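You operate a simulated robot arm through the tools that you are given. There is no shell and no other tool.

You run a simulated robot arm. Do the job below in one go: nothing can be reset, and whatever is moved stays where it is left.

TASK
Load the clamped strip to 20 N: red tray if it parts, green tray if it holds.
Fine: Wind the wheel back to zero before the clamps go up.

It is judged by the outcome, as a careful person would: the job done as asked, and still so three seconds after it is handed in. It fails if anything else is knocked over, pushed out of place, dropped, spilled or broken.

THE ROBOT
A 7-joint arm with a two-finger parallel gripper, fixed in place. Base frame: the origin is at the foot of the arm, x ahead of it, y to its left, z up; the work surface is at about z = 800. Readings come in mm, degrees, newtons and seconds.
Its first joint turns from -166.0 to 166.0 degrees. Payload 4.4 kg.
The TCP is the grasp point between the finger pads, 23 mm short of the fingertips. In the tool frame z runs along the fingers and y along their closing line. The gripper opens to 94 mm. The fingers are 38 mm wide and 10 mm thick; the gripper's body (54 by 96 mm) begins 39 mm behind the TCP.
Orientation is that of the tool frame in the base frame, as a unit quaternion [x, y, z, w]. With the fingers straight down and closing along the base's y, the tool's x points along the base's -x, its y along +y and its z along -z.

THE INTERFACE
- The arm moves only by the tool drive_tool. Its argument "motion" is a list of rows, each an object (a shift or turn left out is 0, a gripper value left out holds the last) with "xyz": the shift along the tool's x, y, z in cm, a list of three; "rot": the turn, a rotation vector about the tool's x, y, z in degrees, a list of three; "claw": the opening, from 0 (shut) to 1 (fully open). In form: [{"xyz": [x, y, z], "rot": [wx, wy, wz], "claw": claw}, ...]. A call has 1 to 20 rows; each row shifts and turns the commanded pose from where the row before left it, along the tool's axes as they then stand. A row lasts 0.2 s, in which the tool goes at most 50 mm and 8.6 degrees; a call with a longer step from one row to the next is refused whole, and so is a gripper value outside its range. A pose out of reach is approached as far as the arm can. The call stops where the force on the tool passes 90 N (or 10 N more than at its start, if that is more) or the arm is blocked; 0.2 s more then pass. The fingers move at their own pace (about 72 mm/s each) and stop on an object; they squeeze with about 42 N. The grip force told is the motor's: it shows also when the fingers shut on nothing. Time passes only in rows, and 0.2 s behind the last, so rows that do not move let the fingers close. It gives the time, the measured TCP pose, the force on the tool (base axes), the opening and the grip force at its end, in the units of the frame above (readings bear some noise), with the torque about the TCP (base axes, N m) and any sound that the robot's microphone picked up.
- Cameras (640 x 400 px; columns grow to the right, rows downward): "scene" is fixed at [215.4, 646.4, 1406.9]; the picture's right is [-0.39, -0.92, 0.00], its down [-0.61, 0.26, -0.75] and it looks along [0.69, -0.29, -0.66] (base axes); focal length 245 px, centre (320, 200). "wrist" rides on the gripper at [86, 16, -75] in the tool frame; the picture's right is [-0.18, 0.98, 0.00], its down [-0.58, -0.11, -0.81] and it looks along [-0.79, -0.15, 0.59] (tool axes); focal length 243 px, centre (320, 200). There is no depth. A picture from a camera that has moved, and an enlarged one, comes with that camera's place and axes in the base frame and with its lens. The place of the scene camera against the robot may be out by one fixed shift of up to 12 mm in any direction.
- capture(camera): a new picture of that camera. No time passes.
- zoom(camera, box): a new picture of the part [left, top, right, bottom] of that camera's present view, enlarged. No time passes.
- hand_in(): hands the job in; it is judged then, once.

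Nothing tells you positions but the pictures and the camera data. Unless the task says otherwise, let go and move clear before handing in.

The tools are called after "Call:" by a JSON object that holds its "op" and its "data". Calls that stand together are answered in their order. drive_tool: Moves the arm, as the interface text tells. Its arguments: {"type":"object","properties":{"motion":{"type":"array","items":{"type":"object","properties":{"xyz":{"type":"array","items":{"type":"number"}},"rot":{"type":"array","items":{"type":"number"}},"claw":{"type":"number"}}}}},"required":["motion"]} The other tools are called the same way: capture (camera) takes a picture; zoom (camera, box) takes an enlarged picture of a part of a camera's view; hand_in () hands the job in.

At the start:

```text
t: 0.0
position: [627.4, -172.4, 1184.8]
tcp_rot: [0.0, 1.0, 0.0, -0.001]
wrist_force: [-0.7, 0.2, 0.3]
torque: [0.0, 0.03, -0.01]
finger_gap: 93.8
grasp_force: 0.1
```

scene: 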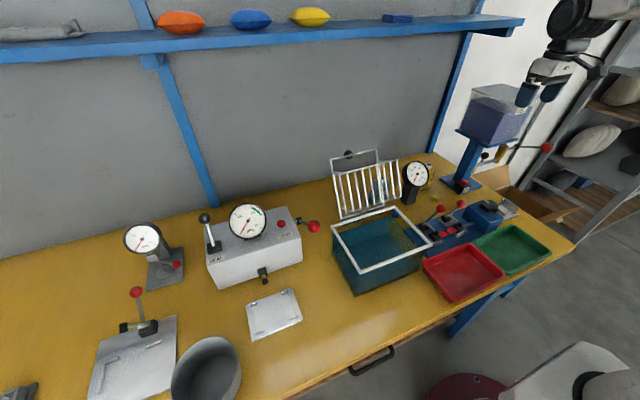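
wrist: 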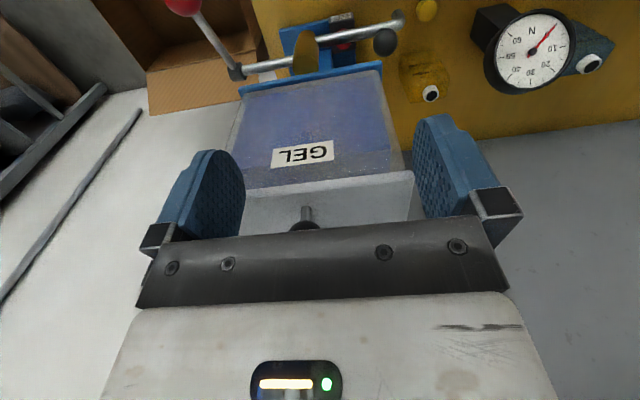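

I see a bench with several test fixtures, with the blue device near the red and green trays probably being the strip tester. I'll zoom in before moving.

Call:
{"op": "zoom", "data": {"camera": "scene", "box": [380, 130, 560, 310]}}

Call:
{"op": "zoom", "data": {"camera": "scene", "box": [400, 180, 530, 260]}}

Call:
{"op": "zoom", "data": {"camera": "scene", "box": [180, 140, 420, 300]}}

Call:
{"op": "zoom", "data": {"camera": "scene", "box": [60, 200, 320, 400]}}

```text
2.22 times, centred on (470, 220) of scene
camera zoom: at [215.4, 646.4, 1406.9], right [-0.39, -0.92, 0.0], down [-0.61, 0.26, -0.75], along [0.69, -0.29, -0.66], focal length 545 px, centre (-13, 156)
```

zoom: 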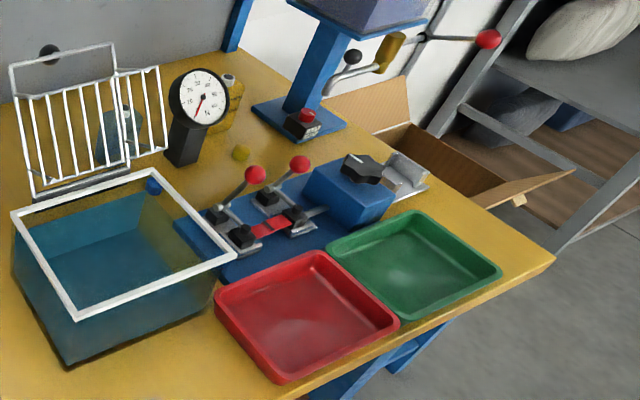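

```text
4.92 times, centred on (465, 220) of scene
camera zoom: at [215.4, 646.4, 1406.9], right [-0.39, -0.92, 0.0], down [-0.61, 0.26, -0.75], along [0.69, -0.29, -0.66], focal length 1208 px, centre (-394, 102)
```

zoom: 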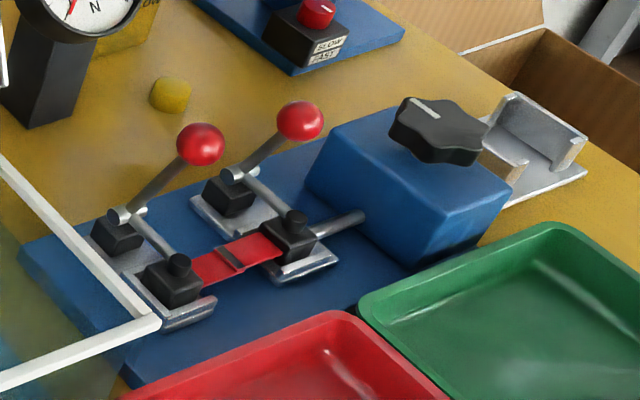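

```text
2.50 times, centred on (300, 220) of scene
camera zoom: at [215.4, 646.4, 1406.9], right [-0.39, -0.92, 0.0], down [-0.61, 0.26, -0.75], along [0.69, -0.29, -0.66], focal length 613 px, centre (370, 150)
```

zoom: 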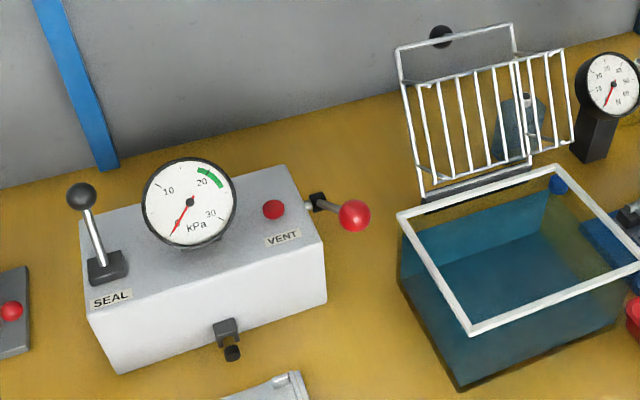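

```text
2.00 times, centred on (190, 300) of scene
camera zoom: at [215.4, 646.4, 1406.9], right [-0.39, -0.92, 0.0], down [-0.61, 0.26, -0.75], along [0.69, -0.29, -0.66], focal length 491 px, centre (580, 0)
```

zoom: 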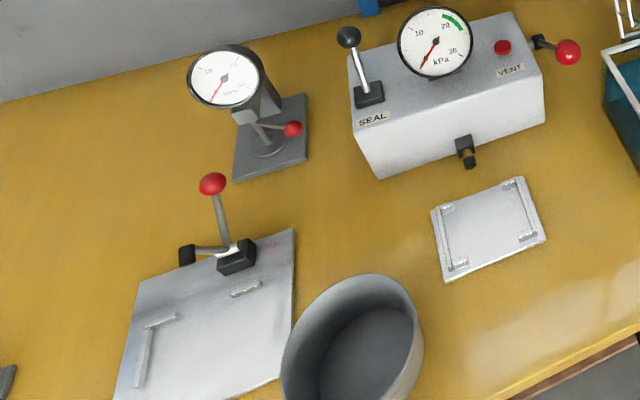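

The strip sits in two toggle clamps on a blue base. A black knob (the wheel) is at its right end and the newton gauge is behind it. I'll pull the arm back so the wrist camera looks over this tester.

Call:
{"op": "drive_tool", "data": {"motion": [{"xyz": [4.2, 1.5, 0]}, {"xyz": [4.2, 1.5, 0]}, {"xyz": [4.2, 1.5, 0]}, {"xyz": [4.2, 1.5, 0]}, {"xyz": [4.2, 1.5, 0]}, {"xyz": [4.2, 1.5, 0]}, {"xyz": [4.2, 1.5, 0]}, {"xyz": [4.2, 1.5, 0]}]}}

Call:
{"op": "capture", "data": {"camera": "wrist"}}

Call:
{"op": "capture", "data": {"camera": "scene"}}

```text
t: 1.8
position: [289.1, -52.3, 1184.0]
tcp_rot: [0.0, 1.0, 0.0, 0.0]
wrist_force: [-0.2, 0.2, -0.6]
torque: [0.01, -0.04, -0.02]
finger_gap: 93.9
grasp_force: 0.1
```

```text
taken
camera wrist: at [202.9, -36.2, 1257.7], right [0.18, 0.98, 0.0], down [0.58, -0.11, 0.81], along [0.79, -0.15, -0.59], focal length 243 px, centre (320, 200)
```

wrist: 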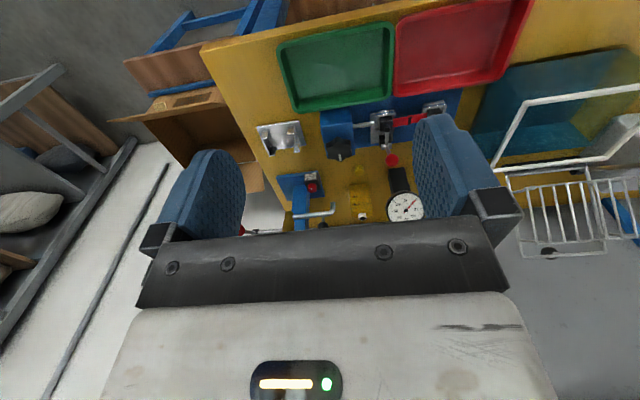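

```text
taken
```

scene: 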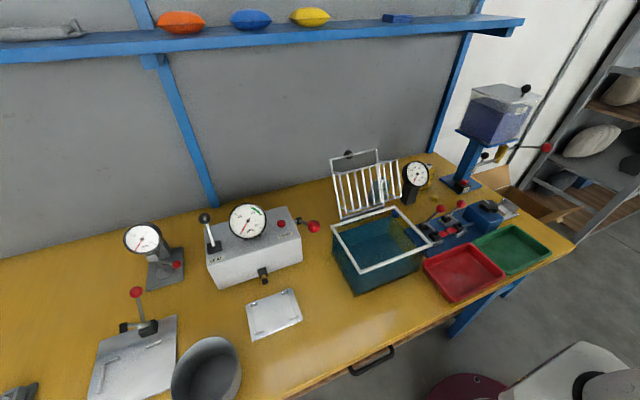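

The tester is now in the wrist view, with the knob near (537, -58, 888). I'll enlarge this view to see the details.

Call:
{"op": "zoom", "data": {"camera": "wrist", "box": [240, 60, 480, 230]}}

Call:
{"op": "zoom", "data": {"camera": "scene", "box": [380, 150, 460, 210]}}

Call:
{"op": "zoom", "data": {"camera": "scene", "box": [410, 190, 490, 250]}}

Call:
{"op": "zoom", "data": {"camera": "scene", "box": [450, 180, 530, 240]}}

```text
2.35 times, centred on (360, 145) of wrist
camera zoom: at [202.9, -36.2, 1257.7], right [0.18, 0.98, 0.0], down [0.58, -0.11, 0.81], along [0.79, -0.15, -0.59], focal length 571 px, centre (226, 329)
```

zoom: 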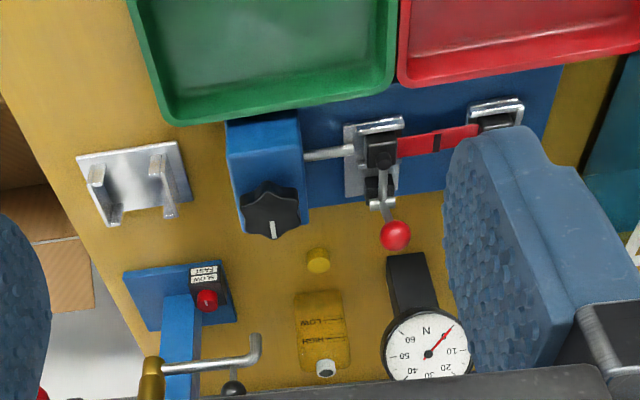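

```text
6.67 times, centred on (420, 180) of scene
camera zoom: at [215.4, 646.4, 1406.9], right [-0.39, -0.92, 0.0], down [-0.61, 0.26, -0.75], along [0.69, -0.29, -0.66], focal length 1635 px, centre (-347, 333)
```

zoom: 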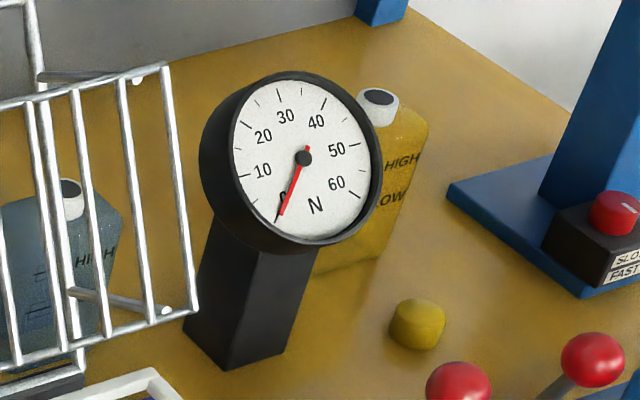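

```text
6.67 times, centred on (450, 220) of scene
camera zoom: at [215.4, 646.4, 1406.9], right [-0.39, -0.92, 0.0], down [-0.61, 0.26, -0.75], along [0.69, -0.29, -0.66], focal length 1635 px, centre (-547, 67)
```

zoom: 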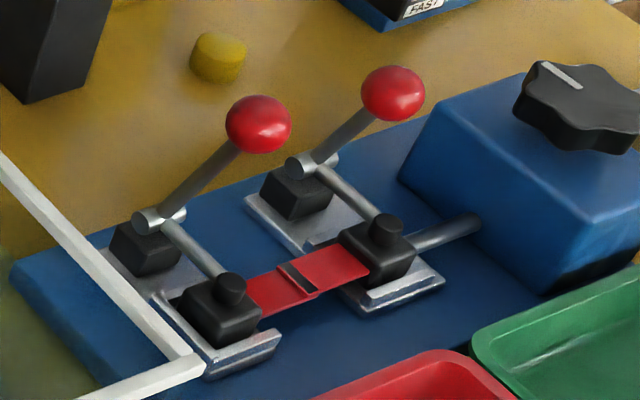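

```text
6.67 times, centred on (490, 210) of scene
camera zoom: at [215.4, 646.4, 1406.9], right [-0.39, -0.92, 0.0], down [-0.61, 0.26, -0.75], along [0.69, -0.29, -0.66], focal length 1635 px, centre (-813, 133)
```

zoom: 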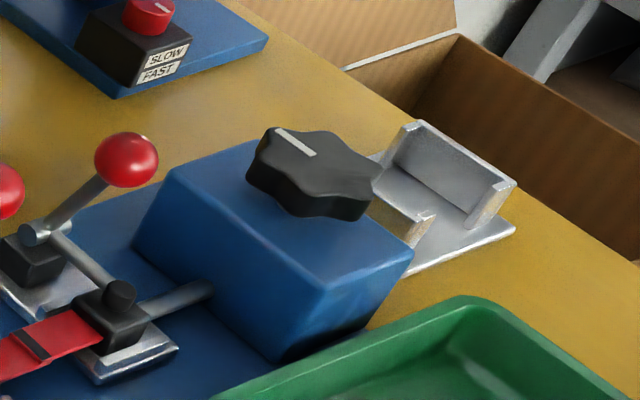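

The knob's axis is vertical on top of the blue box, and the gauge reads 0. I'll move to just above the knob with the fingers open and check alignment.

Call:
{"op": "drive_tool", "data": {"motion": [{"xyz": [-3.54, -0.08, 2.63]}, {"xyz": [-3.54, -0.08, 2.63]}, {"xyz": [-3.54, -0.08, 2.63]}, {"xyz": [-3.54, -0.08, 2.63]}, {"xyz": [-3.54, -0.08, 2.63]}, {"xyz": [-3.54, -0.08, 2.63]}, {"xyz": [-3.54, -0.08, 2.63]}]}}

Call:
{"op": "capture", "data": {"camera": "wrist"}}

Call:
{"op": "zoom", "data": {"camera": "scene", "box": [380, 90, 560, 260]}}

```text
t: 3.4
position: [539.2, -58.5, 999.9]
tcp_rot: [0.0, 1.0, 0.001, 0.0]
wrist_force: [-0.2, -0.4, 0.2]
torque: [0.0, 0.01, -0.05]
finger_gap: 94.2
grasp_force: 0.0
```

```text
taken
camera wrist: at [452.0, -43.3, 1074.0], right [0.18, 0.98, 0.0], down [0.58, -0.11, 0.81], along [0.79, -0.15, -0.59], focal length 243 px, centre (320, 200)
```

wrist: 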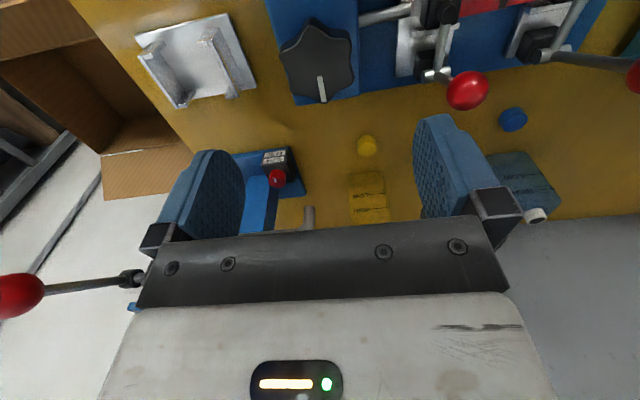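

```text
2.35 times, centred on (470, 175) of scene
camera zoom: at [215.4, 646.4, 1406.9], right [-0.39, -0.92, 0.0], down [-0.61, 0.26, -0.75], along [0.69, -0.29, -0.66], focal length 577 px, centre (-33, 259)
```

zoom: 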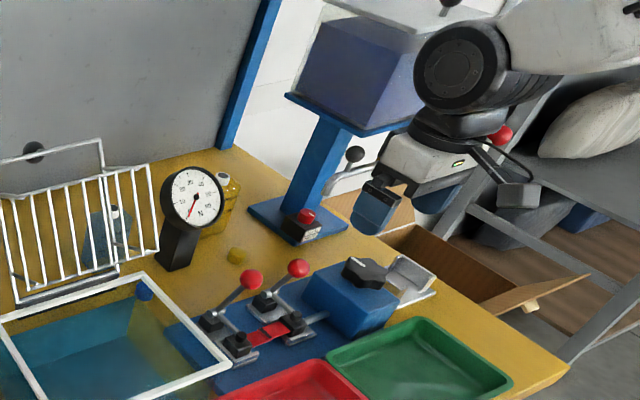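

The knob centre is at about (533, -60) and its top at about z = 890, with the mark pointing to +x. I'll centre over it and descend partway.

Call:
{"op": "drive_tool", "data": {"motion": [{"xyz": [0.3, -0.1, 2.5]}, {"xyz": [0.3, -0.1, 2.5]}]}}

Call:
{"op": "capture", "data": {"camera": "wrist"}}

Call:
{"op": "zoom", "data": {"camera": "scene", "box": [430, 130, 550, 230]}}

```text
t: 4.0
position: [534.0, -59.2, 949.0]
tcp_rot: [0.0, 1.0, -0.001, 0.0]
wrist_force: [0.2, 0.5, 0.8]
torque: [0.0, 0.0, -0.02]
finger_gap: 93.9
grasp_force: 0.1
```

```text
taken
camera wrist: at [445.8, -44.2, 1023.0], right [0.18, 0.98, 0.0], down [0.58, -0.11, 0.81], along [0.79, -0.15, -0.59], focal length 243 px, centre (320, 200)
```

wrist: 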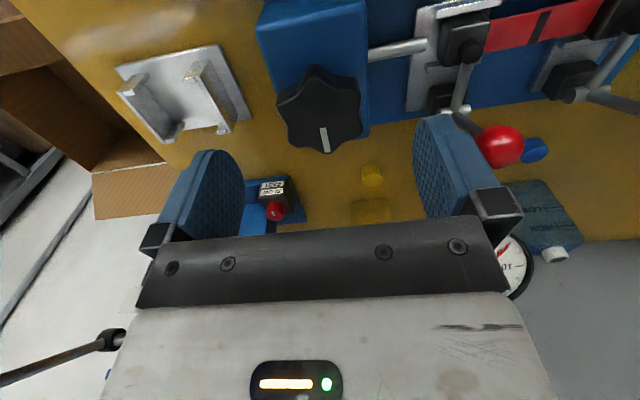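

```text
4.00 times, centred on (490, 180) of scene
camera zoom: at [215.4, 646.4, 1406.9], right [-0.39, -0.92, 0.0], down [-0.61, 0.26, -0.75], along [0.69, -0.29, -0.66], focal length 981 px, centre (-360, 280)
```

zoom: 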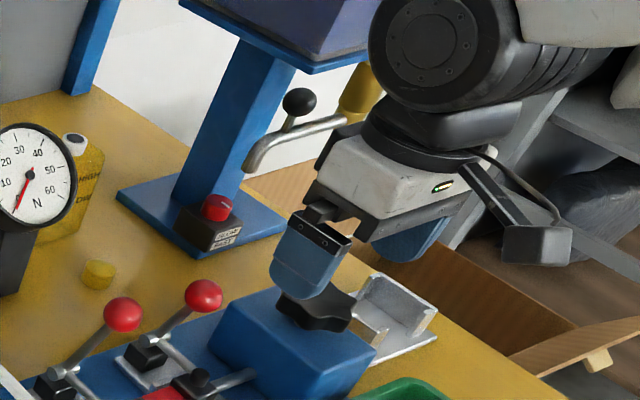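

The alignment looks good, with the knob at about (535, -61, 883). I'll lower further in two small steps and check the finger height.

Call:
{"op": "drive_tool", "data": {"motion": [{"xyz": [-0.1, -0.15, 2.2]}, {"xyz": [0, 0, 2.2]}]}}

Call:
{"op": "capture", "data": {"camera": "wrist"}}

Call:
{"op": "zoom", "data": {"camera": "scene", "box": [450, 160, 530, 230]}}

```text
t: 4.6
position: [533.8, -60.0, 904.4]
tcp_rot: [0.0, 1.0, 0.0, 0.0]
wrist_force: [-0.3, 0.6, -0.1]
torque: [0.03, -0.01, -0.02]
finger_gap: 94.1
grasp_force: 0.1
```

```text
taken
camera wrist: at [447.0, -45.2, 978.9], right [0.18, 0.98, 0.0], down [0.58, -0.11, 0.81], along [0.79, -0.15, -0.59], focal length 243 px, centre (320, 200)
```

wrist: 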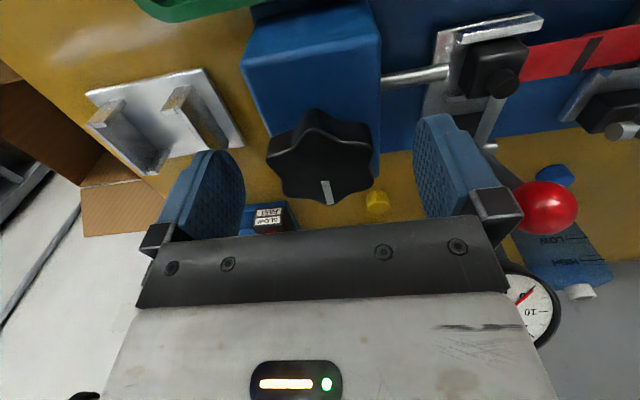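

```text
5.71 times, centred on (490, 195) of scene
camera zoom: at [215.4, 646.4, 1406.9], right [-0.39, -0.92, 0.0], down [-0.61, 0.26, -0.75], along [0.69, -0.29, -0.66], focal length 1402 px, centre (-651, 229)
```

zoom: 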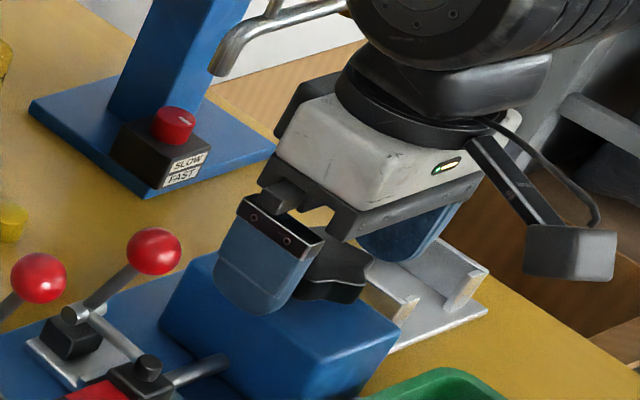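

The knob sits centred between the fingers. I'll lower to about z = 895, which puts the fingertips at about 872, just above the box top, and recheck.

Call:
{"op": "drive_tool", "data": {"motion": [{"xyz": [-0.15, -0.1, 0.5]}, {"xyz": [0, 0, 0.4]}]}}

Call:
{"op": "capture", "data": {"camera": "wrist"}}

Call:
{"op": "zoom", "data": {"camera": "scene", "box": [470, 180, 510, 220]}}

```text
t: 5.2
position: [535.6, -62.7, 895.4]
tcp_rot: [-0.001, 1.0, 0.0, 0.0]
wrist_force: [-0.6, 0.6, 0.0]
torque: [0.0, 0.03, 0.0]
finger_gap: 93.7
grasp_force: 0.1
```

```text
taken
camera wrist: at [448.6, -46.3, 970.5], right [0.18, 0.98, 0.0], down [0.58, -0.11, 0.81], along [0.79, -0.15, -0.59], focal length 243 px, centre (320, 200)
```

wrist: 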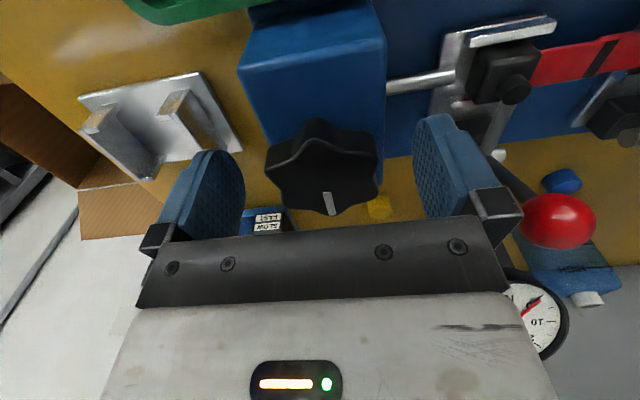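

```text
10.00 times, centred on (490, 200) of scene
camera zoom: at [215.4, 646.4, 1406.9], right [-0.39, -0.92, 0.0], down [-0.61, 0.26, -0.75], along [0.69, -0.29, -0.66], focal length 2453 px, centre (-1380, 200)
```

zoom: 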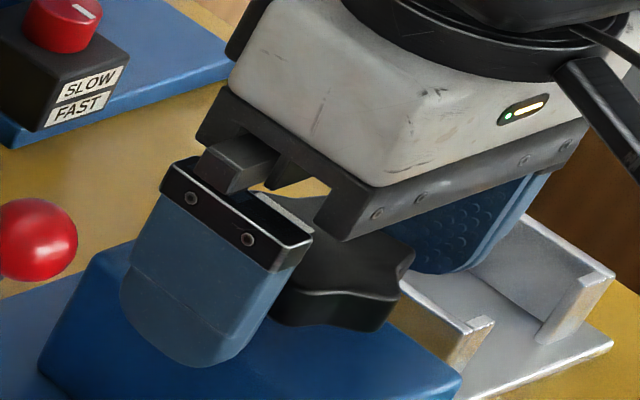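

The fingers straddle the knob and clear the box. I'll close on it without turning yet.

Call:
{"op": "drive_tool", "data": {"motion": [{"claw": 0}, {"claw": 0}, {"claw": 0}]}}

Call:
{"op": "capture", "data": {"camera": "wrist"}}

Call:
{"op": "zoom", "data": {"camera": "scene", "box": [380, 150, 510, 240]}}

```text
t: 6.0
position: [536.1, -58.6, 898.0]
tcp_rot: [-0.001, 1.0, 0.001, 0.0]
wrist_force: [2.9, 35.0, -2.0]
torque: [-0.04, -0.18, -0.15]
finger_gap: 53.8
grasp_force: 44.9
stopped in row 3: the force on the tool passed its limit at 91 N (the readings are from after the stop); the commanded pose is now the measured one
```

```text
taken
camera wrist: at [448.6, -43.9, 970.5], right [0.18, 0.98, 0.0], down [0.58, -0.11, 0.81], along [0.79, -0.15, -0.59], focal length 243 px, centre (320, 200)
```

wrist: 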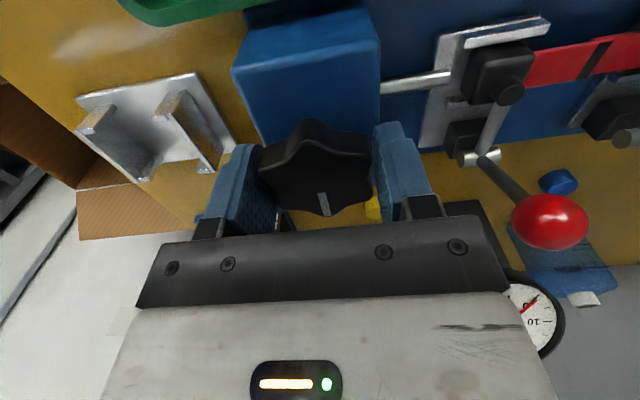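

```text
4.44 times, centred on (445, 195) of scene
camera zoom: at [215.4, 646.4, 1406.9], right [-0.39, -0.92, 0.0], down [-0.61, 0.26, -0.75], along [0.69, -0.29, -0.66], focal length 1090 px, centre (-236, 222)
```

zoom: 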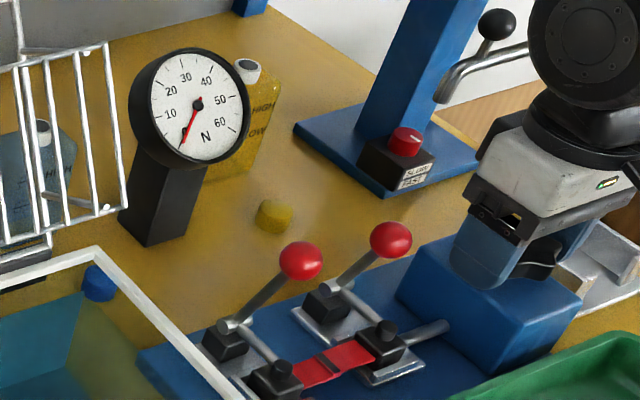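

The knob is gripped at a gap of 54 mm, but a side force shows my y was a few millimetres low. I'll ease +y to relieve it.

Call:
{"op": "drive_tool", "data": {"motion": [{"xyz": [0, 0.1, 0], "claw": 0}, {"claw": 0}]}}

```text
t: 6.7
position: [536.5, -58.8, 895.8]
tcp_rot: [-0.001, 1.0, 0.001, 0.0]
wrist_force: [-1.3, 13.0, 5.9]
torque: [-0.29, 1.23, -0.03]
finger_gap: 53.7
grasp_force: 44.9
```

The side force has dropped to 13 N. I'll try a small 8° clockwise turn (seen from above) and read the gauge.

Call:
{"op": "drive_tool", "data": {"motion": [{"xyz": [0, 0.06, 0], "claw": 0}, {"rot": [0, 0, 4], "claw": 0}, {"rot": [0, 0, 4], "claw": 0}, {"claw": 0}]}}

Call:
{"op": "zoom", "data": {"camera": "scene", "box": [390, 150, 450, 200]}}

Call:
{"op": "zoom", "data": {"camera": "scene", "box": [410, 180, 510, 250]}}

Call:
{"op": "capture", "data": {"camera": "wrist"}}

```text
t: 7.7
position: [536.0, -58.9, 897.9]
tcp_rot: [0.069, 0.998, 0.001, -0.001]
wrist_force: [-4.3, -46.3, 0.4]
torque: [-0.97, -0.33, 0.05]
finger_gap: 54.0
grasp_force: 44.7
```

```text
8.00 times, centred on (420, 175) of scene
camera zoom: at [215.4, 646.4, 1406.9], right [-0.39, -0.92, 0.0], down [-0.61, 0.26, -0.75], along [0.69, -0.29, -0.66], focal length 1962 px, centre (-480, 400)
```

zoom: 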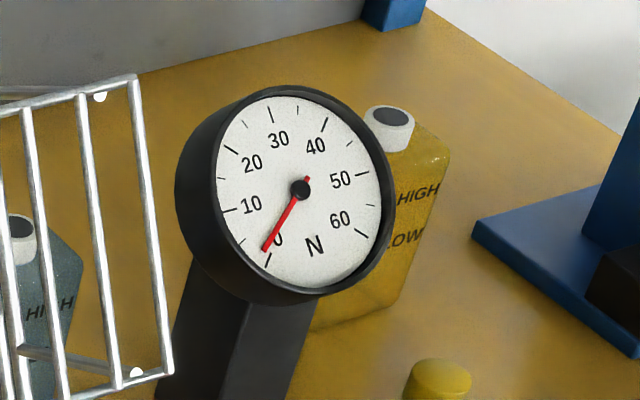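

```text
5.71 times, centred on (460, 215) of scene
camera zoom: at [215.4, 646.4, 1406.9], right [-0.39, -0.92, 0.0], down [-0.61, 0.26, -0.75], along [0.69, -0.29, -0.66], focal length 1402 px, centre (-480, 114)
```

zoom: 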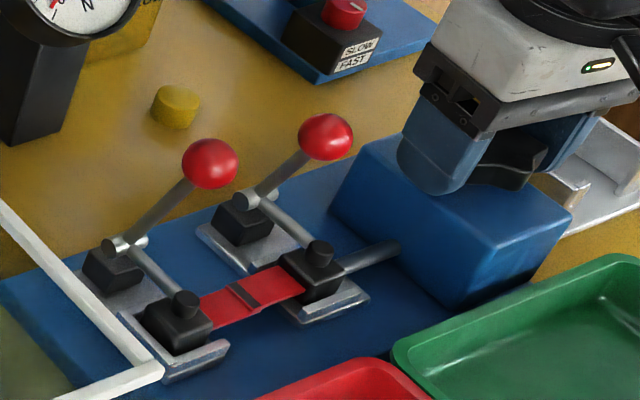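

```text
taken
camera wrist: at [451.7, -31.9, 970.5], right [0.32, 0.95, 0.0], down [0.56, -0.19, 0.81], along [0.76, -0.26, -0.59], focal length 243 px, centre (320, 200)
```

wrist: 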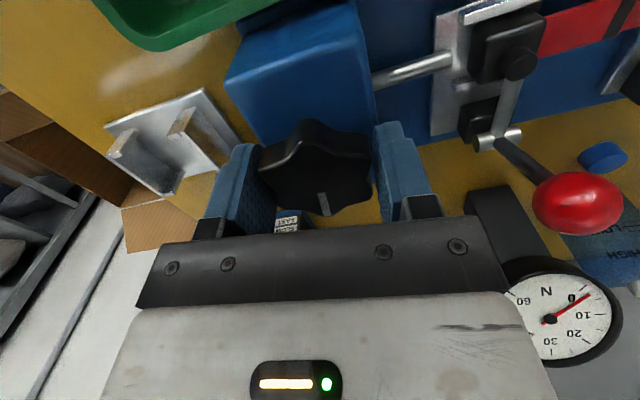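

Clockwise loads the strip: the gauge now shows about 2 N after 8°. I'll relieve the side force and continue in small steps.

Call:
{"op": "drive_tool", "data": {"motion": [{"xyz": [0, -0.04, 0], "claw": 0}, {"rot": [0, 0, 4], "claw": 0}, {"rot": [0, 0, 4], "claw": 0}, {"claw": 0}]}}

Call:
{"op": "zoom", "data": {"camera": "scene", "box": [390, 150, 450, 200]}}

Call:
{"op": "capture", "data": {"camera": "wrist"}}

```text
t: 8.7
position: [535.9, -58.5, 896.7]
tcp_rot: [0.139, 0.99, 0.001, 0.0]
wrist_force: [5.3, -48.1, -11.3]
torque: [-0.47, -0.85, 0.06]
finger_gap: 54.1
grasp_force: 45.3
```

```text
8.00 times, centred on (420, 175) of scene
camera zoom: at [215.4, 646.4, 1406.9], right [-0.39, -0.92, 0.0], down [-0.61, 0.26, -0.75], along [0.69, -0.29, -0.66], focal length 1962 px, centre (-480, 400)
```

zoom: 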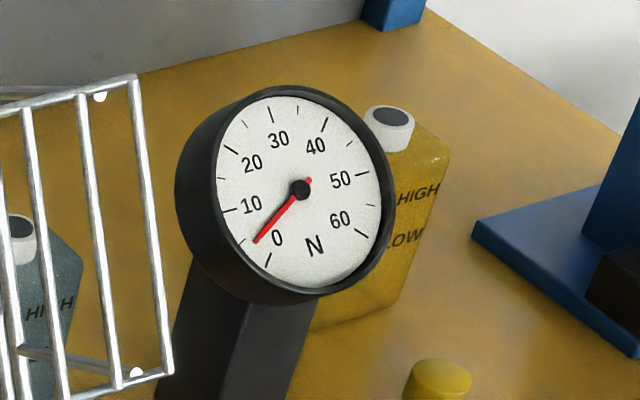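

```text
taken
camera wrist: at [456.4, -20.7, 970.5], right [0.45, 0.89, 0.0], down [0.53, -0.27, 0.81], along [0.72, -0.36, -0.59], focal length 243 px, centre (320, 200)
```

wrist: 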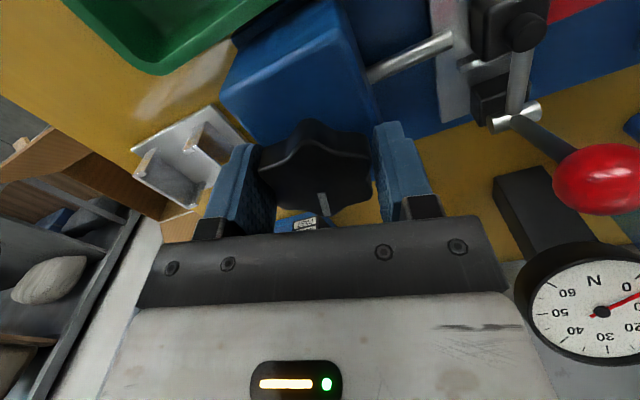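

The gauge shows about 4 N at 16°, roughly 0.25 N per degree. I'll correct the offset and keep turning.

Call:
{"op": "drive_tool", "data": {"motion": [{"xyz": [0, -0.1, 0], "claw": 0}, {"rot": [0, 0, 4], "claw": 0}, {"rot": [0, 0, 4], "claw": 0}, {"rot": [0, 0, 4], "claw": 0}, {"claw": 0}]}}

Call:
{"op": "zoom", "data": {"camera": "scene", "box": [390, 150, 450, 200]}}

```text
t: 9.8
position: [534.0, -59.6, 895.8]
tcp_rot: [0.242, 0.97, 0.001, -0.001]
wrist_force: [11.7, -7.7, -12.7]
torque: [-0.06, 0.01, -0.01]
finger_gap: 53.6
grasp_force: 44.6
```

```text
8.00 times, centred on (420, 175) of scene
camera zoom: at [215.4, 646.4, 1406.9], right [-0.39, -0.92, 0.0], down [-0.61, 0.26, -0.75], along [0.69, -0.29, -0.66], focal length 1962 px, centre (-480, 400)
```

zoom: 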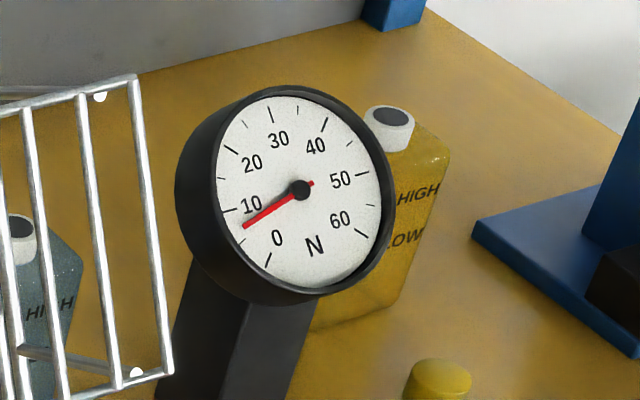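

The gauge shows about 7.5 N at 28° and the strip is still intact. I'm continuing.

Call:
{"op": "drive_tool", "data": {"motion": [{"rot": [0, 0, 4], "claw": 0}, {"rot": [0, 0, 4], "claw": 0}, {"rot": [0, 0, 4], "claw": 0}, {"claw": 0}]}}

Call:
{"op": "zoom", "data": {"camera": "scene", "box": [390, 150, 450, 200]}}

Call:
{"op": "zoom", "data": {"camera": "scene", "box": [410, 180, 510, 250]}}

```text
t: 10.8
position: [535.2, -59.8, 896.9]
tcp_rot: [0.341, 0.94, -0.001, -0.001]
wrist_force: [3.4, -0.8, -3.1]
torque: [-0.05, 0.54, 0.02]
finger_gap: 53.7
grasp_force: 45.1
```

```text
8.00 times, centred on (420, 175) of scene
camera zoom: at [215.4, 646.4, 1406.9], right [-0.39, -0.92, 0.0], down [-0.61, 0.26, -0.75], along [0.69, -0.29, -0.66], focal length 1962 px, centre (-480, 400)
```

zoom: 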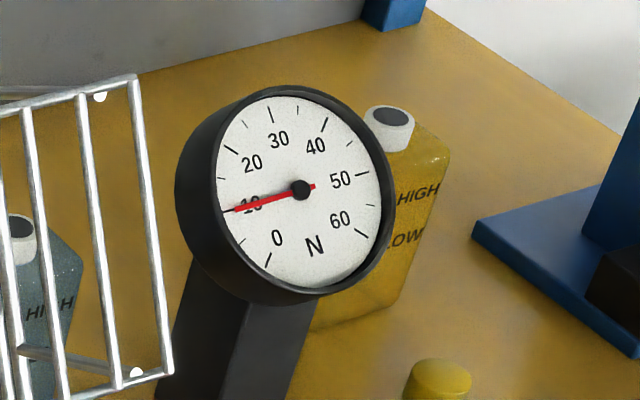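

```text
5.71 times, centred on (460, 215) of scene
camera zoom: at [215.4, 646.4, 1406.9], right [-0.39, -0.92, 0.0], down [-0.61, 0.26, -0.75], along [0.69, -0.29, -0.66], focal length 1402 px, centre (-480, 114)
```

zoom: 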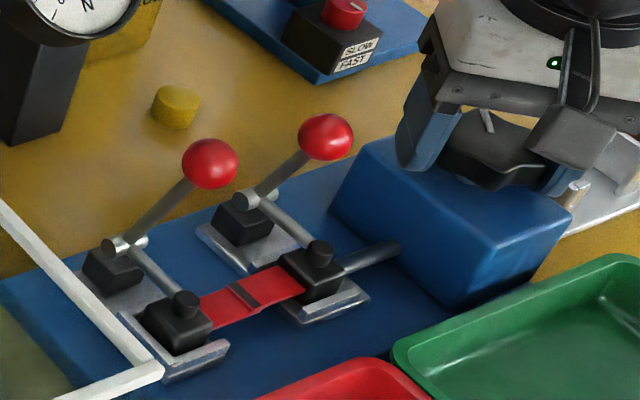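

The gauge reads 10 N at 40°, a clean 0.25 N per degree, so 20 N should come at about 80°. I'm continuing to 60°.

Call:
{"op": "drive_tool", "data": {"motion": [{"rot": [0, 0, 4], "claw": 0}, {"rot": [0, 0, 4], "claw": 0}, {"rot": [0, 0, 4], "claw": 0}, {"rot": [0, 0, 4], "claw": 0}, {"rot": [0, 0, 4], "claw": 0}, {"claw": 0}]}}

Call:
{"op": "zoom", "data": {"camera": "scene", "box": [390, 150, 450, 200]}}

Call:
{"op": "zoom", "data": {"camera": "scene", "box": [410, 180, 510, 250]}}

```text
t: 12.2
position: [535.6, -60.0, 896.4]
tcp_rot: [0.5, 0.866, 0.0, 0.0]
wrist_force: [-5.7, 11.7, 6.4]
torque: [0.53, 1.03, 0.01]
finger_gap: 53.6
grasp_force: 45.2
```

```text
8.00 times, centred on (420, 175) of scene
camera zoom: at [215.4, 646.4, 1406.9], right [-0.39, -0.92, 0.0], down [-0.61, 0.26, -0.75], along [0.69, -0.29, -0.66], focal length 1962 px, centre (-480, 400)
```

zoom: 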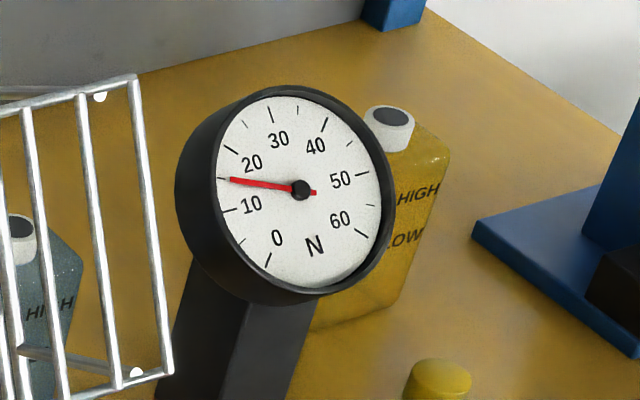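

```text
5.71 times, centred on (460, 215) of scene
camera zoom: at [215.4, 646.4, 1406.9], right [-0.39, -0.92, 0.0], down [-0.61, 0.26, -0.75], along [0.69, -0.29, -0.66], focal length 1402 px, centre (-480, 114)
```

zoom: 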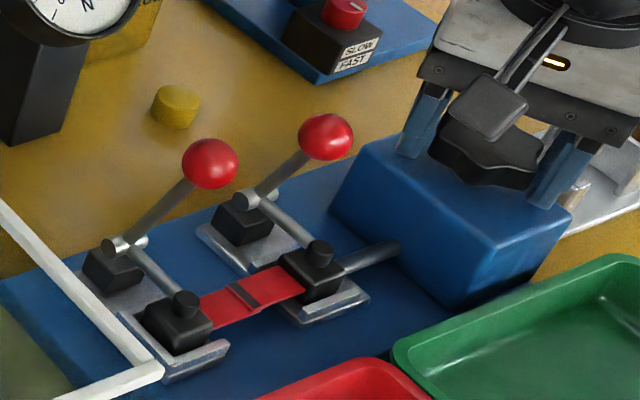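

The gauge reads 15 N at 60° and the seam is intact. I'll go 12° more in small steps.

Call:
{"op": "drive_tool", "data": {"motion": [{"rot": [0, 0, 4], "claw": 0}, {"rot": [0, 0, 4], "claw": 0}, {"rot": [0, 0, 4], "claw": 0}, {"claw": 0}]}}

Call:
{"op": "zoom", "data": {"camera": "scene", "box": [390, 150, 450, 200]}}

Call:
{"op": "zoom", "data": {"camera": "scene", "box": [410, 180, 510, 250]}}

```text
t: 13.2
position: [534.5, -60.1, 897.0]
tcp_rot: [0.588, 0.809, 0.0, 0.0]
wrist_force: [-23.5, 0.3, 21.1]
torque: [-0.19, 0.39, 0.04]
finger_gap: 53.8
grasp_force: 45.0
```

```text
8.00 times, centred on (420, 175) of scene
camera zoom: at [215.4, 646.4, 1406.9], right [-0.39, -0.92, 0.0], down [-0.61, 0.26, -0.75], along [0.69, -0.29, -0.66], focal length 1962 px, centre (-480, 400)
```

zoom: 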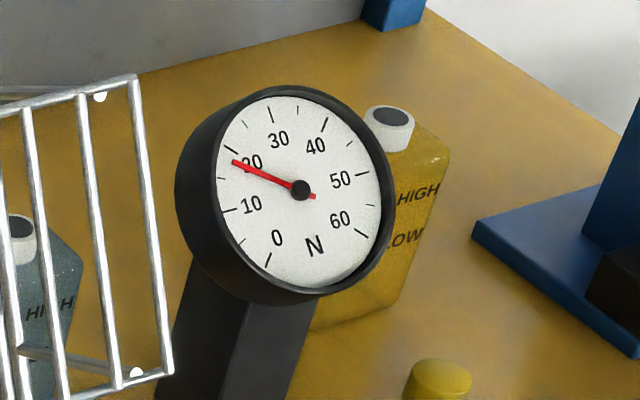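

```text
5.71 times, centred on (460, 215) of scene
camera zoom: at [215.4, 646.4, 1406.9], right [-0.39, -0.92, 0.0], down [-0.61, 0.26, -0.75], along [0.69, -0.29, -0.66], focal length 1402 px, centre (-480, 114)
```

zoom: 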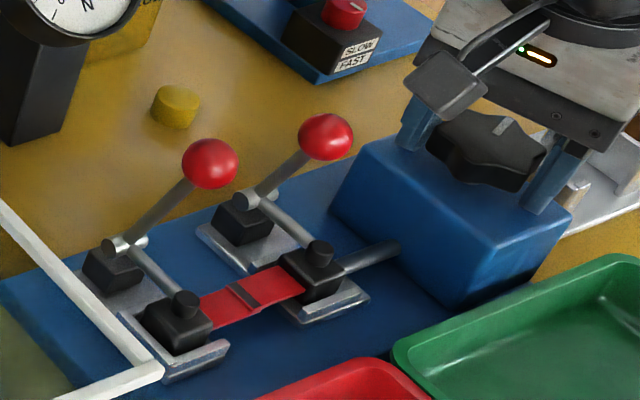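

The gauge shows about 18 N. I'll finish with a gentle approach to 20 N.

Call:
{"op": "drive_tool", "data": {"motion": [{"rot": [0, 0, 2], "claw": 0}, {"rot": [0, 0, 2], "claw": 0}, {"rot": [0, 0, 2], "claw": 0}, {"claw": 0}]}}

Call:
{"op": "zoom", "data": {"camera": "scene", "box": [400, 155, 440, 190]}}

Call:
{"op": "zoom", "data": {"camera": "scene", "box": [410, 180, 510, 250]}}

```text
t: 14.2
position: [534.7, -59.7, 897.2]
tcp_rot: [0.629, 0.777, 0.0, 0.0]
wrist_force: [-44.9, -19.2, 30.9]
torque: [-0.23, 0.43, 0.04]
finger_gap: 54.1
grasp_force: 45.3
```

```text
11.43 times, centred on (420, 172) of scene
camera zoom: at [215.4, 646.4, 1406.9], right [-0.39, -0.92, 0.0], down [-0.61, 0.26, -0.75], along [0.69, -0.29, -0.66], focal length 2804 px, centre (-823, 514)
```

zoom: 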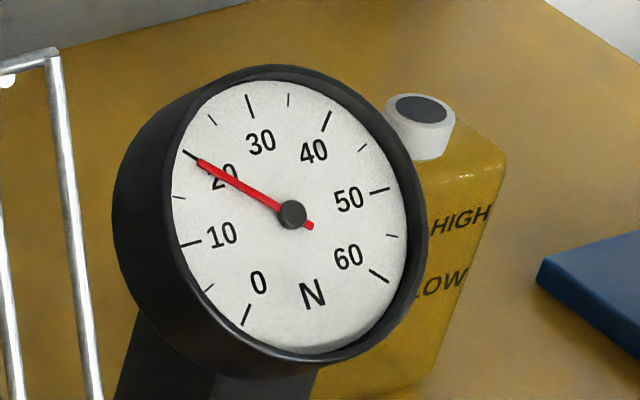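

```text
5.71 times, centred on (460, 215) of scene
camera zoom: at [215.4, 646.4, 1406.9], right [-0.39, -0.92, 0.0], down [-0.61, 0.26, -0.75], along [0.69, -0.29, -0.66], focal length 1402 px, centre (-480, 114)
```

zoom: 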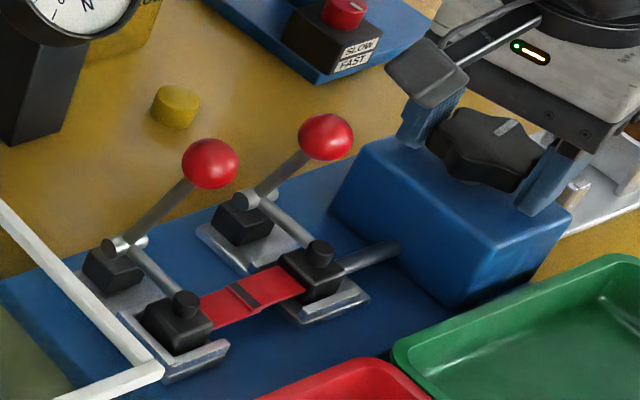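

The gauge shows about 19.6 N. I'll relieve the side force and turn 2° more to reach 20 N.

Call:
{"op": "drive_tool", "data": {"motion": [{"xyz": [0, -0.08, -0.04], "claw": 0}, {"rot": [0, 0, 1], "claw": 0}, {"rot": [0, 0, 1], "claw": 0}, {"claw": 0}, {"claw": 0}, {"claw": 0}]}}

Call:
{"op": "zoom", "data": {"camera": "scene", "box": [400, 155, 440, 190]}}

Call:
{"op": "zoom", "data": {"camera": "scene", "box": [420, 200, 480, 240]}}

```text
t: 15.7
position: [536.3, -59.0, 897.0]
tcp_rot: [0.643, 0.766, 0.001, -0.001]
wrist_force: [11.0, -20.4, -28.3]
torque: [-0.09, -0.2, 0.0]
finger_gap: 54.1
grasp_force: 45.2
```

```text
11.43 times, centred on (420, 172) of scene
camera zoom: at [215.4, 646.4, 1406.9], right [-0.39, -0.92, 0.0], down [-0.61, 0.26, -0.75], along [0.69, -0.29, -0.66], focal length 2804 px, centre (-823, 514)
```

zoom: 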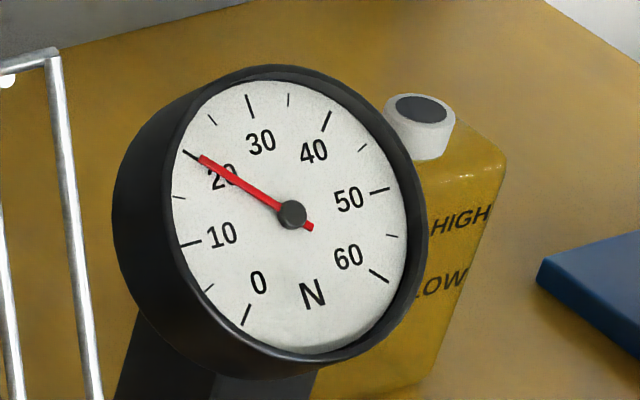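

```text
10.00 times, centred on (450, 220) of scene
camera zoom: at [215.4, 646.4, 1406.9], right [-0.39, -0.92, 0.0], down [-0.61, 0.26, -0.75], along [0.69, -0.29, -0.66], focal length 2453 px, centre (-980, 0)
```

zoom: 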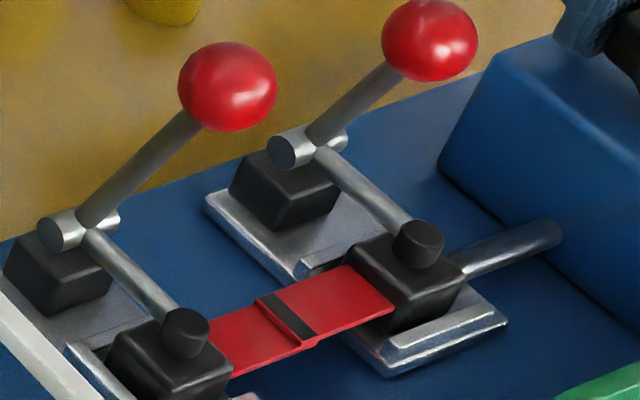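

The needle is on 20 N and the strip is holding. I'll nudge a hair more and hold a moment to be sure of the result.

Call:
{"op": "drive_tool", "data": {"motion": [{"rot": [0, 0, 0.7], "claw": 0}, {"claw": 0}, {"claw": 0}, {"claw": 0}, {"claw": 0}, {"claw": 0}, {"claw": 0}, {"claw": 0}, {"claw": 0}, {"claw": 0}, {"claw": 0}, {"claw": 0}]}}

Call:
{"op": "zoom", "data": {"camera": "scene", "box": [400, 155, 440, 190]}}

Call:
{"op": "zoom", "data": {"camera": "scene", "box": [420, 200, 480, 240]}}

```text
t: 18.2
position: [535.4, -60.2, 896.5]
tcp_rot: [0.647, 0.762, 0.001, 0.0]
wrist_force: [22.9, 14.5, -33.8]
torque: [0.09, -0.09, -0.01]
finger_gap: 53.9
grasp_force: 44.9
```

```text
11.43 times, centred on (420, 172) of scene
camera zoom: at [215.4, 646.4, 1406.9], right [-0.39, -0.92, 0.0], down [-0.61, 0.26, -0.75], along [0.69, -0.29, -0.66], focal length 2804 px, centre (-823, 514)
```

zoom: 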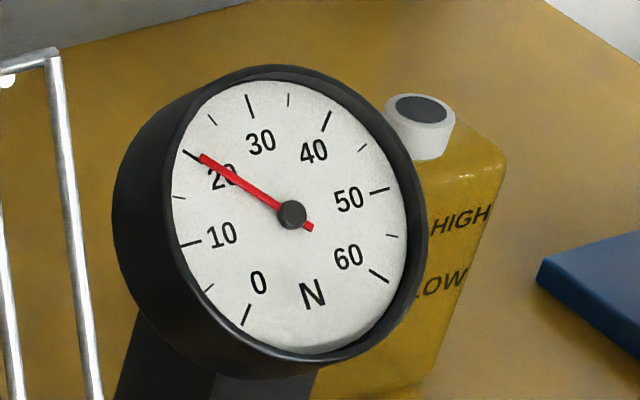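

```text
10.00 times, centred on (450, 220) of scene
camera zoom: at [215.4, 646.4, 1406.9], right [-0.39, -0.92, 0.0], down [-0.61, 0.26, -0.75], along [0.69, -0.29, -0.66], focal length 2453 px, centre (-980, 0)
```

zoom: 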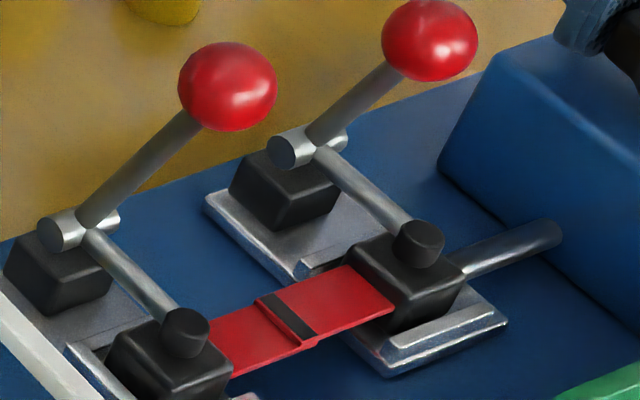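

The strip holds at about 20.2 N, so it goes in the green tray. I'll now wind the wheel back, checking forces along the way.

Call:
{"op": "drive_tool", "data": {"motion": [{"xyz": [0, 0.03, 0.04], "claw": 0}, {"rot": [0, 0, -4], "claw": 0}, {"rot": [0, 0, -4], "claw": 0}, {"rot": [0, 0, -4], "claw": 0}, {"rot": [0, 0, -4], "claw": 0}, {"rot": [0, 0, -4], "claw": 0}, {"claw": 0}]}}

Call:
{"op": "zoom", "data": {"camera": "scene", "box": [400, 155, 440, 190]}}

```text
t: 19.9
position: [535.8, -60.4, 896.4]
tcp_rot: [0.504, 0.864, 0.001, 0.001]
wrist_force: [-7.0, 25.7, 21.2]
torque: [0.42, 0.41, 0.03]
finger_gap: 53.5
grasp_force: 44.7
```

```text
11.43 times, centred on (420, 172) of scene
camera zoom: at [215.4, 646.4, 1406.9], right [-0.39, -0.92, 0.0], down [-0.61, 0.26, -0.75], along [0.69, -0.29, -0.66], focal length 2804 px, centre (-823, 514)
```

zoom: 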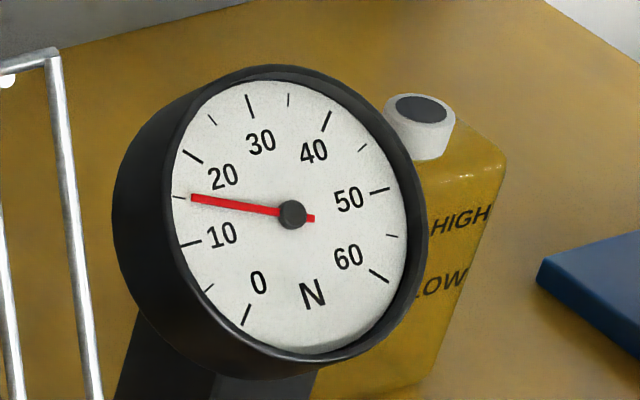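

The gauge is back to 15 N and tracking the wheel. I'm continuing to wind back.

Call:
{"op": "drive_tool", "data": {"motion": [{"rot": [0, 0, -4], "claw": 0}, {"rot": [0, 0, -4], "claw": 0}, {"rot": [0, 0, -4], "claw": 0}, {"rot": [0, 0, -4], "claw": 0}, {"rot": [0, 0, -4], "claw": 0}, {"rot": [0, 0, -4], "claw": 0}, {"rot": [0, 0, -4], "claw": 0}, {"rot": [0, 0, -4], "claw": 0}, {"claw": 0}]}}

Call:
{"op": "zoom", "data": {"camera": "scene", "box": [400, 155, 440, 190]}}

```text
t: 21.9
position: [535.7, -59.5, 897.2]
tcp_rot: [0.247, 0.969, 0.0, 0.0]
wrist_force: [27.0, 54.3, 10.1]
torque: [0.26, -0.24, -0.01]
finger_gap: 53.7
grasp_force: 44.6
```

```text
11.43 times, centred on (420, 172) of scene
camera zoom: at [215.4, 646.4, 1406.9], right [-0.39, -0.92, 0.0], down [-0.61, 0.26, -0.75], along [0.69, -0.29, -0.66], focal length 2804 px, centre (-823, 514)
```

zoom: 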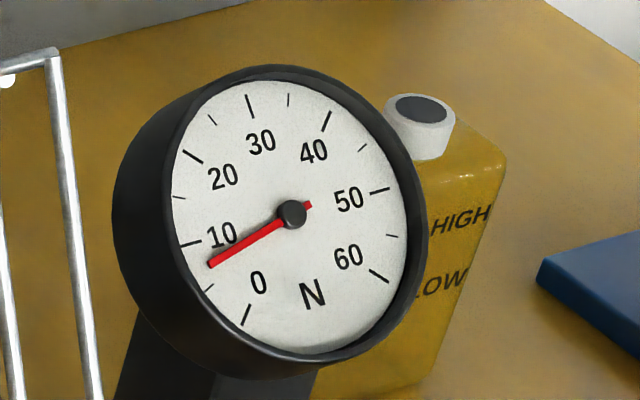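

The gauge shows about 7 N. I'll relieve the side force and wind back further.

Call:
{"op": "drive_tool", "data": {"motion": [{"xyz": [0, 0.12, 0], "claw": 0}, {"rot": [0, 0, -4], "claw": 0}, {"rot": [0, 0, -4], "claw": 0}, {"rot": [0, 0, -4], "claw": 0}, {"rot": [0, 0, -4], "claw": 0}, {"rot": [0, 0, -4], "claw": 0}, {"claw": 0}]}}

Call:
{"op": "zoom", "data": {"camera": "scene", "box": [400, 155, 440, 190]}}

```text
t: 23.4
position: [537.2, -59.3, 895.7]
tcp_rot: [0.075, 0.997, 0.001, 0.0]
wrist_force: [1.3, -9.3, 28.4]
torque: [-0.37, 0.87, 0.01]
finger_gap: 53.6
grasp_force: 44.9
```

```text
11.43 times, centred on (420, 172) of scene
camera zoom: at [215.4, 646.4, 1406.9], right [-0.39, -0.92, 0.0], down [-0.61, 0.26, -0.75], along [0.69, -0.29, -0.66], focal length 2804 px, centre (-823, 514)
```

zoom: 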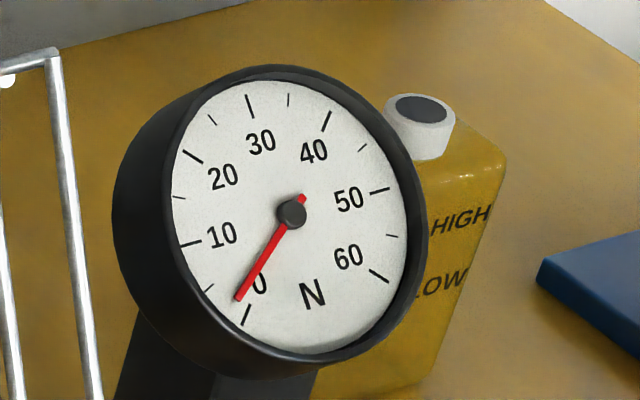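

The gauge shows about 2 N. I'll turn the final 8.7° back to zero.

Call:
{"op": "drive_tool", "data": {"motion": [{"rot": [0, 0, -4], "claw": 0}, {"rot": [0, 0, -3], "claw": 0}, {"rot": [0, 0, -1.5], "claw": 0}, {"claw": 0}, {"claw": 0}]}}

Call:
{"op": "zoom", "data": {"camera": "scene", "box": [400, 155, 440, 190]}}

Call:
{"op": "capture", "data": {"camera": "wrist"}}

```text
t: 24.6
position: [536.4, -58.1, 896.6]
tcp_rot: [0.0, 1.0, 0.0, 0.0]
wrist_force: [8.7, -26.5, 22.5]
torque: [-0.65, -0.16, 0.06]
finger_gap: 53.6
grasp_force: 45.0
```

```text
11.43 times, centred on (420, 172) of scene
camera zoom: at [215.4, 646.4, 1406.9], right [-0.39, -0.92, 0.0], down [-0.61, 0.26, -0.75], along [0.69, -0.29, -0.66], focal length 2804 px, centre (-823, 514)
```

zoom: 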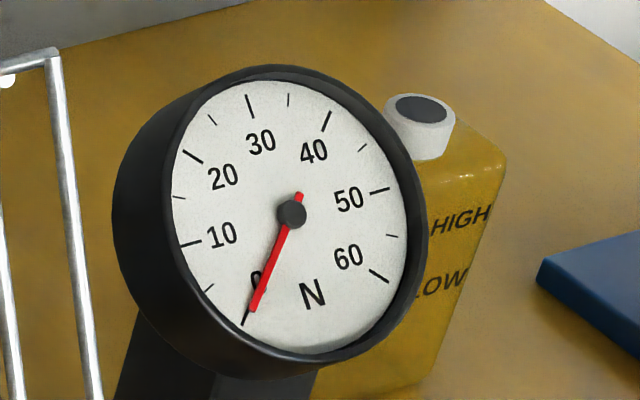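

```text
taken
camera wrist: at [448.5, -43.5, 970.7], right [0.19, 0.98, 0.0], down [0.58, -0.11, 0.81], along [0.79, -0.15, -0.59], focal length 243 px, centre (320, 200)
```

wrist: 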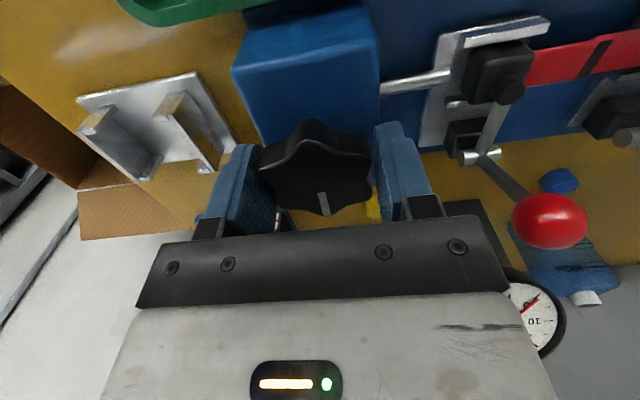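

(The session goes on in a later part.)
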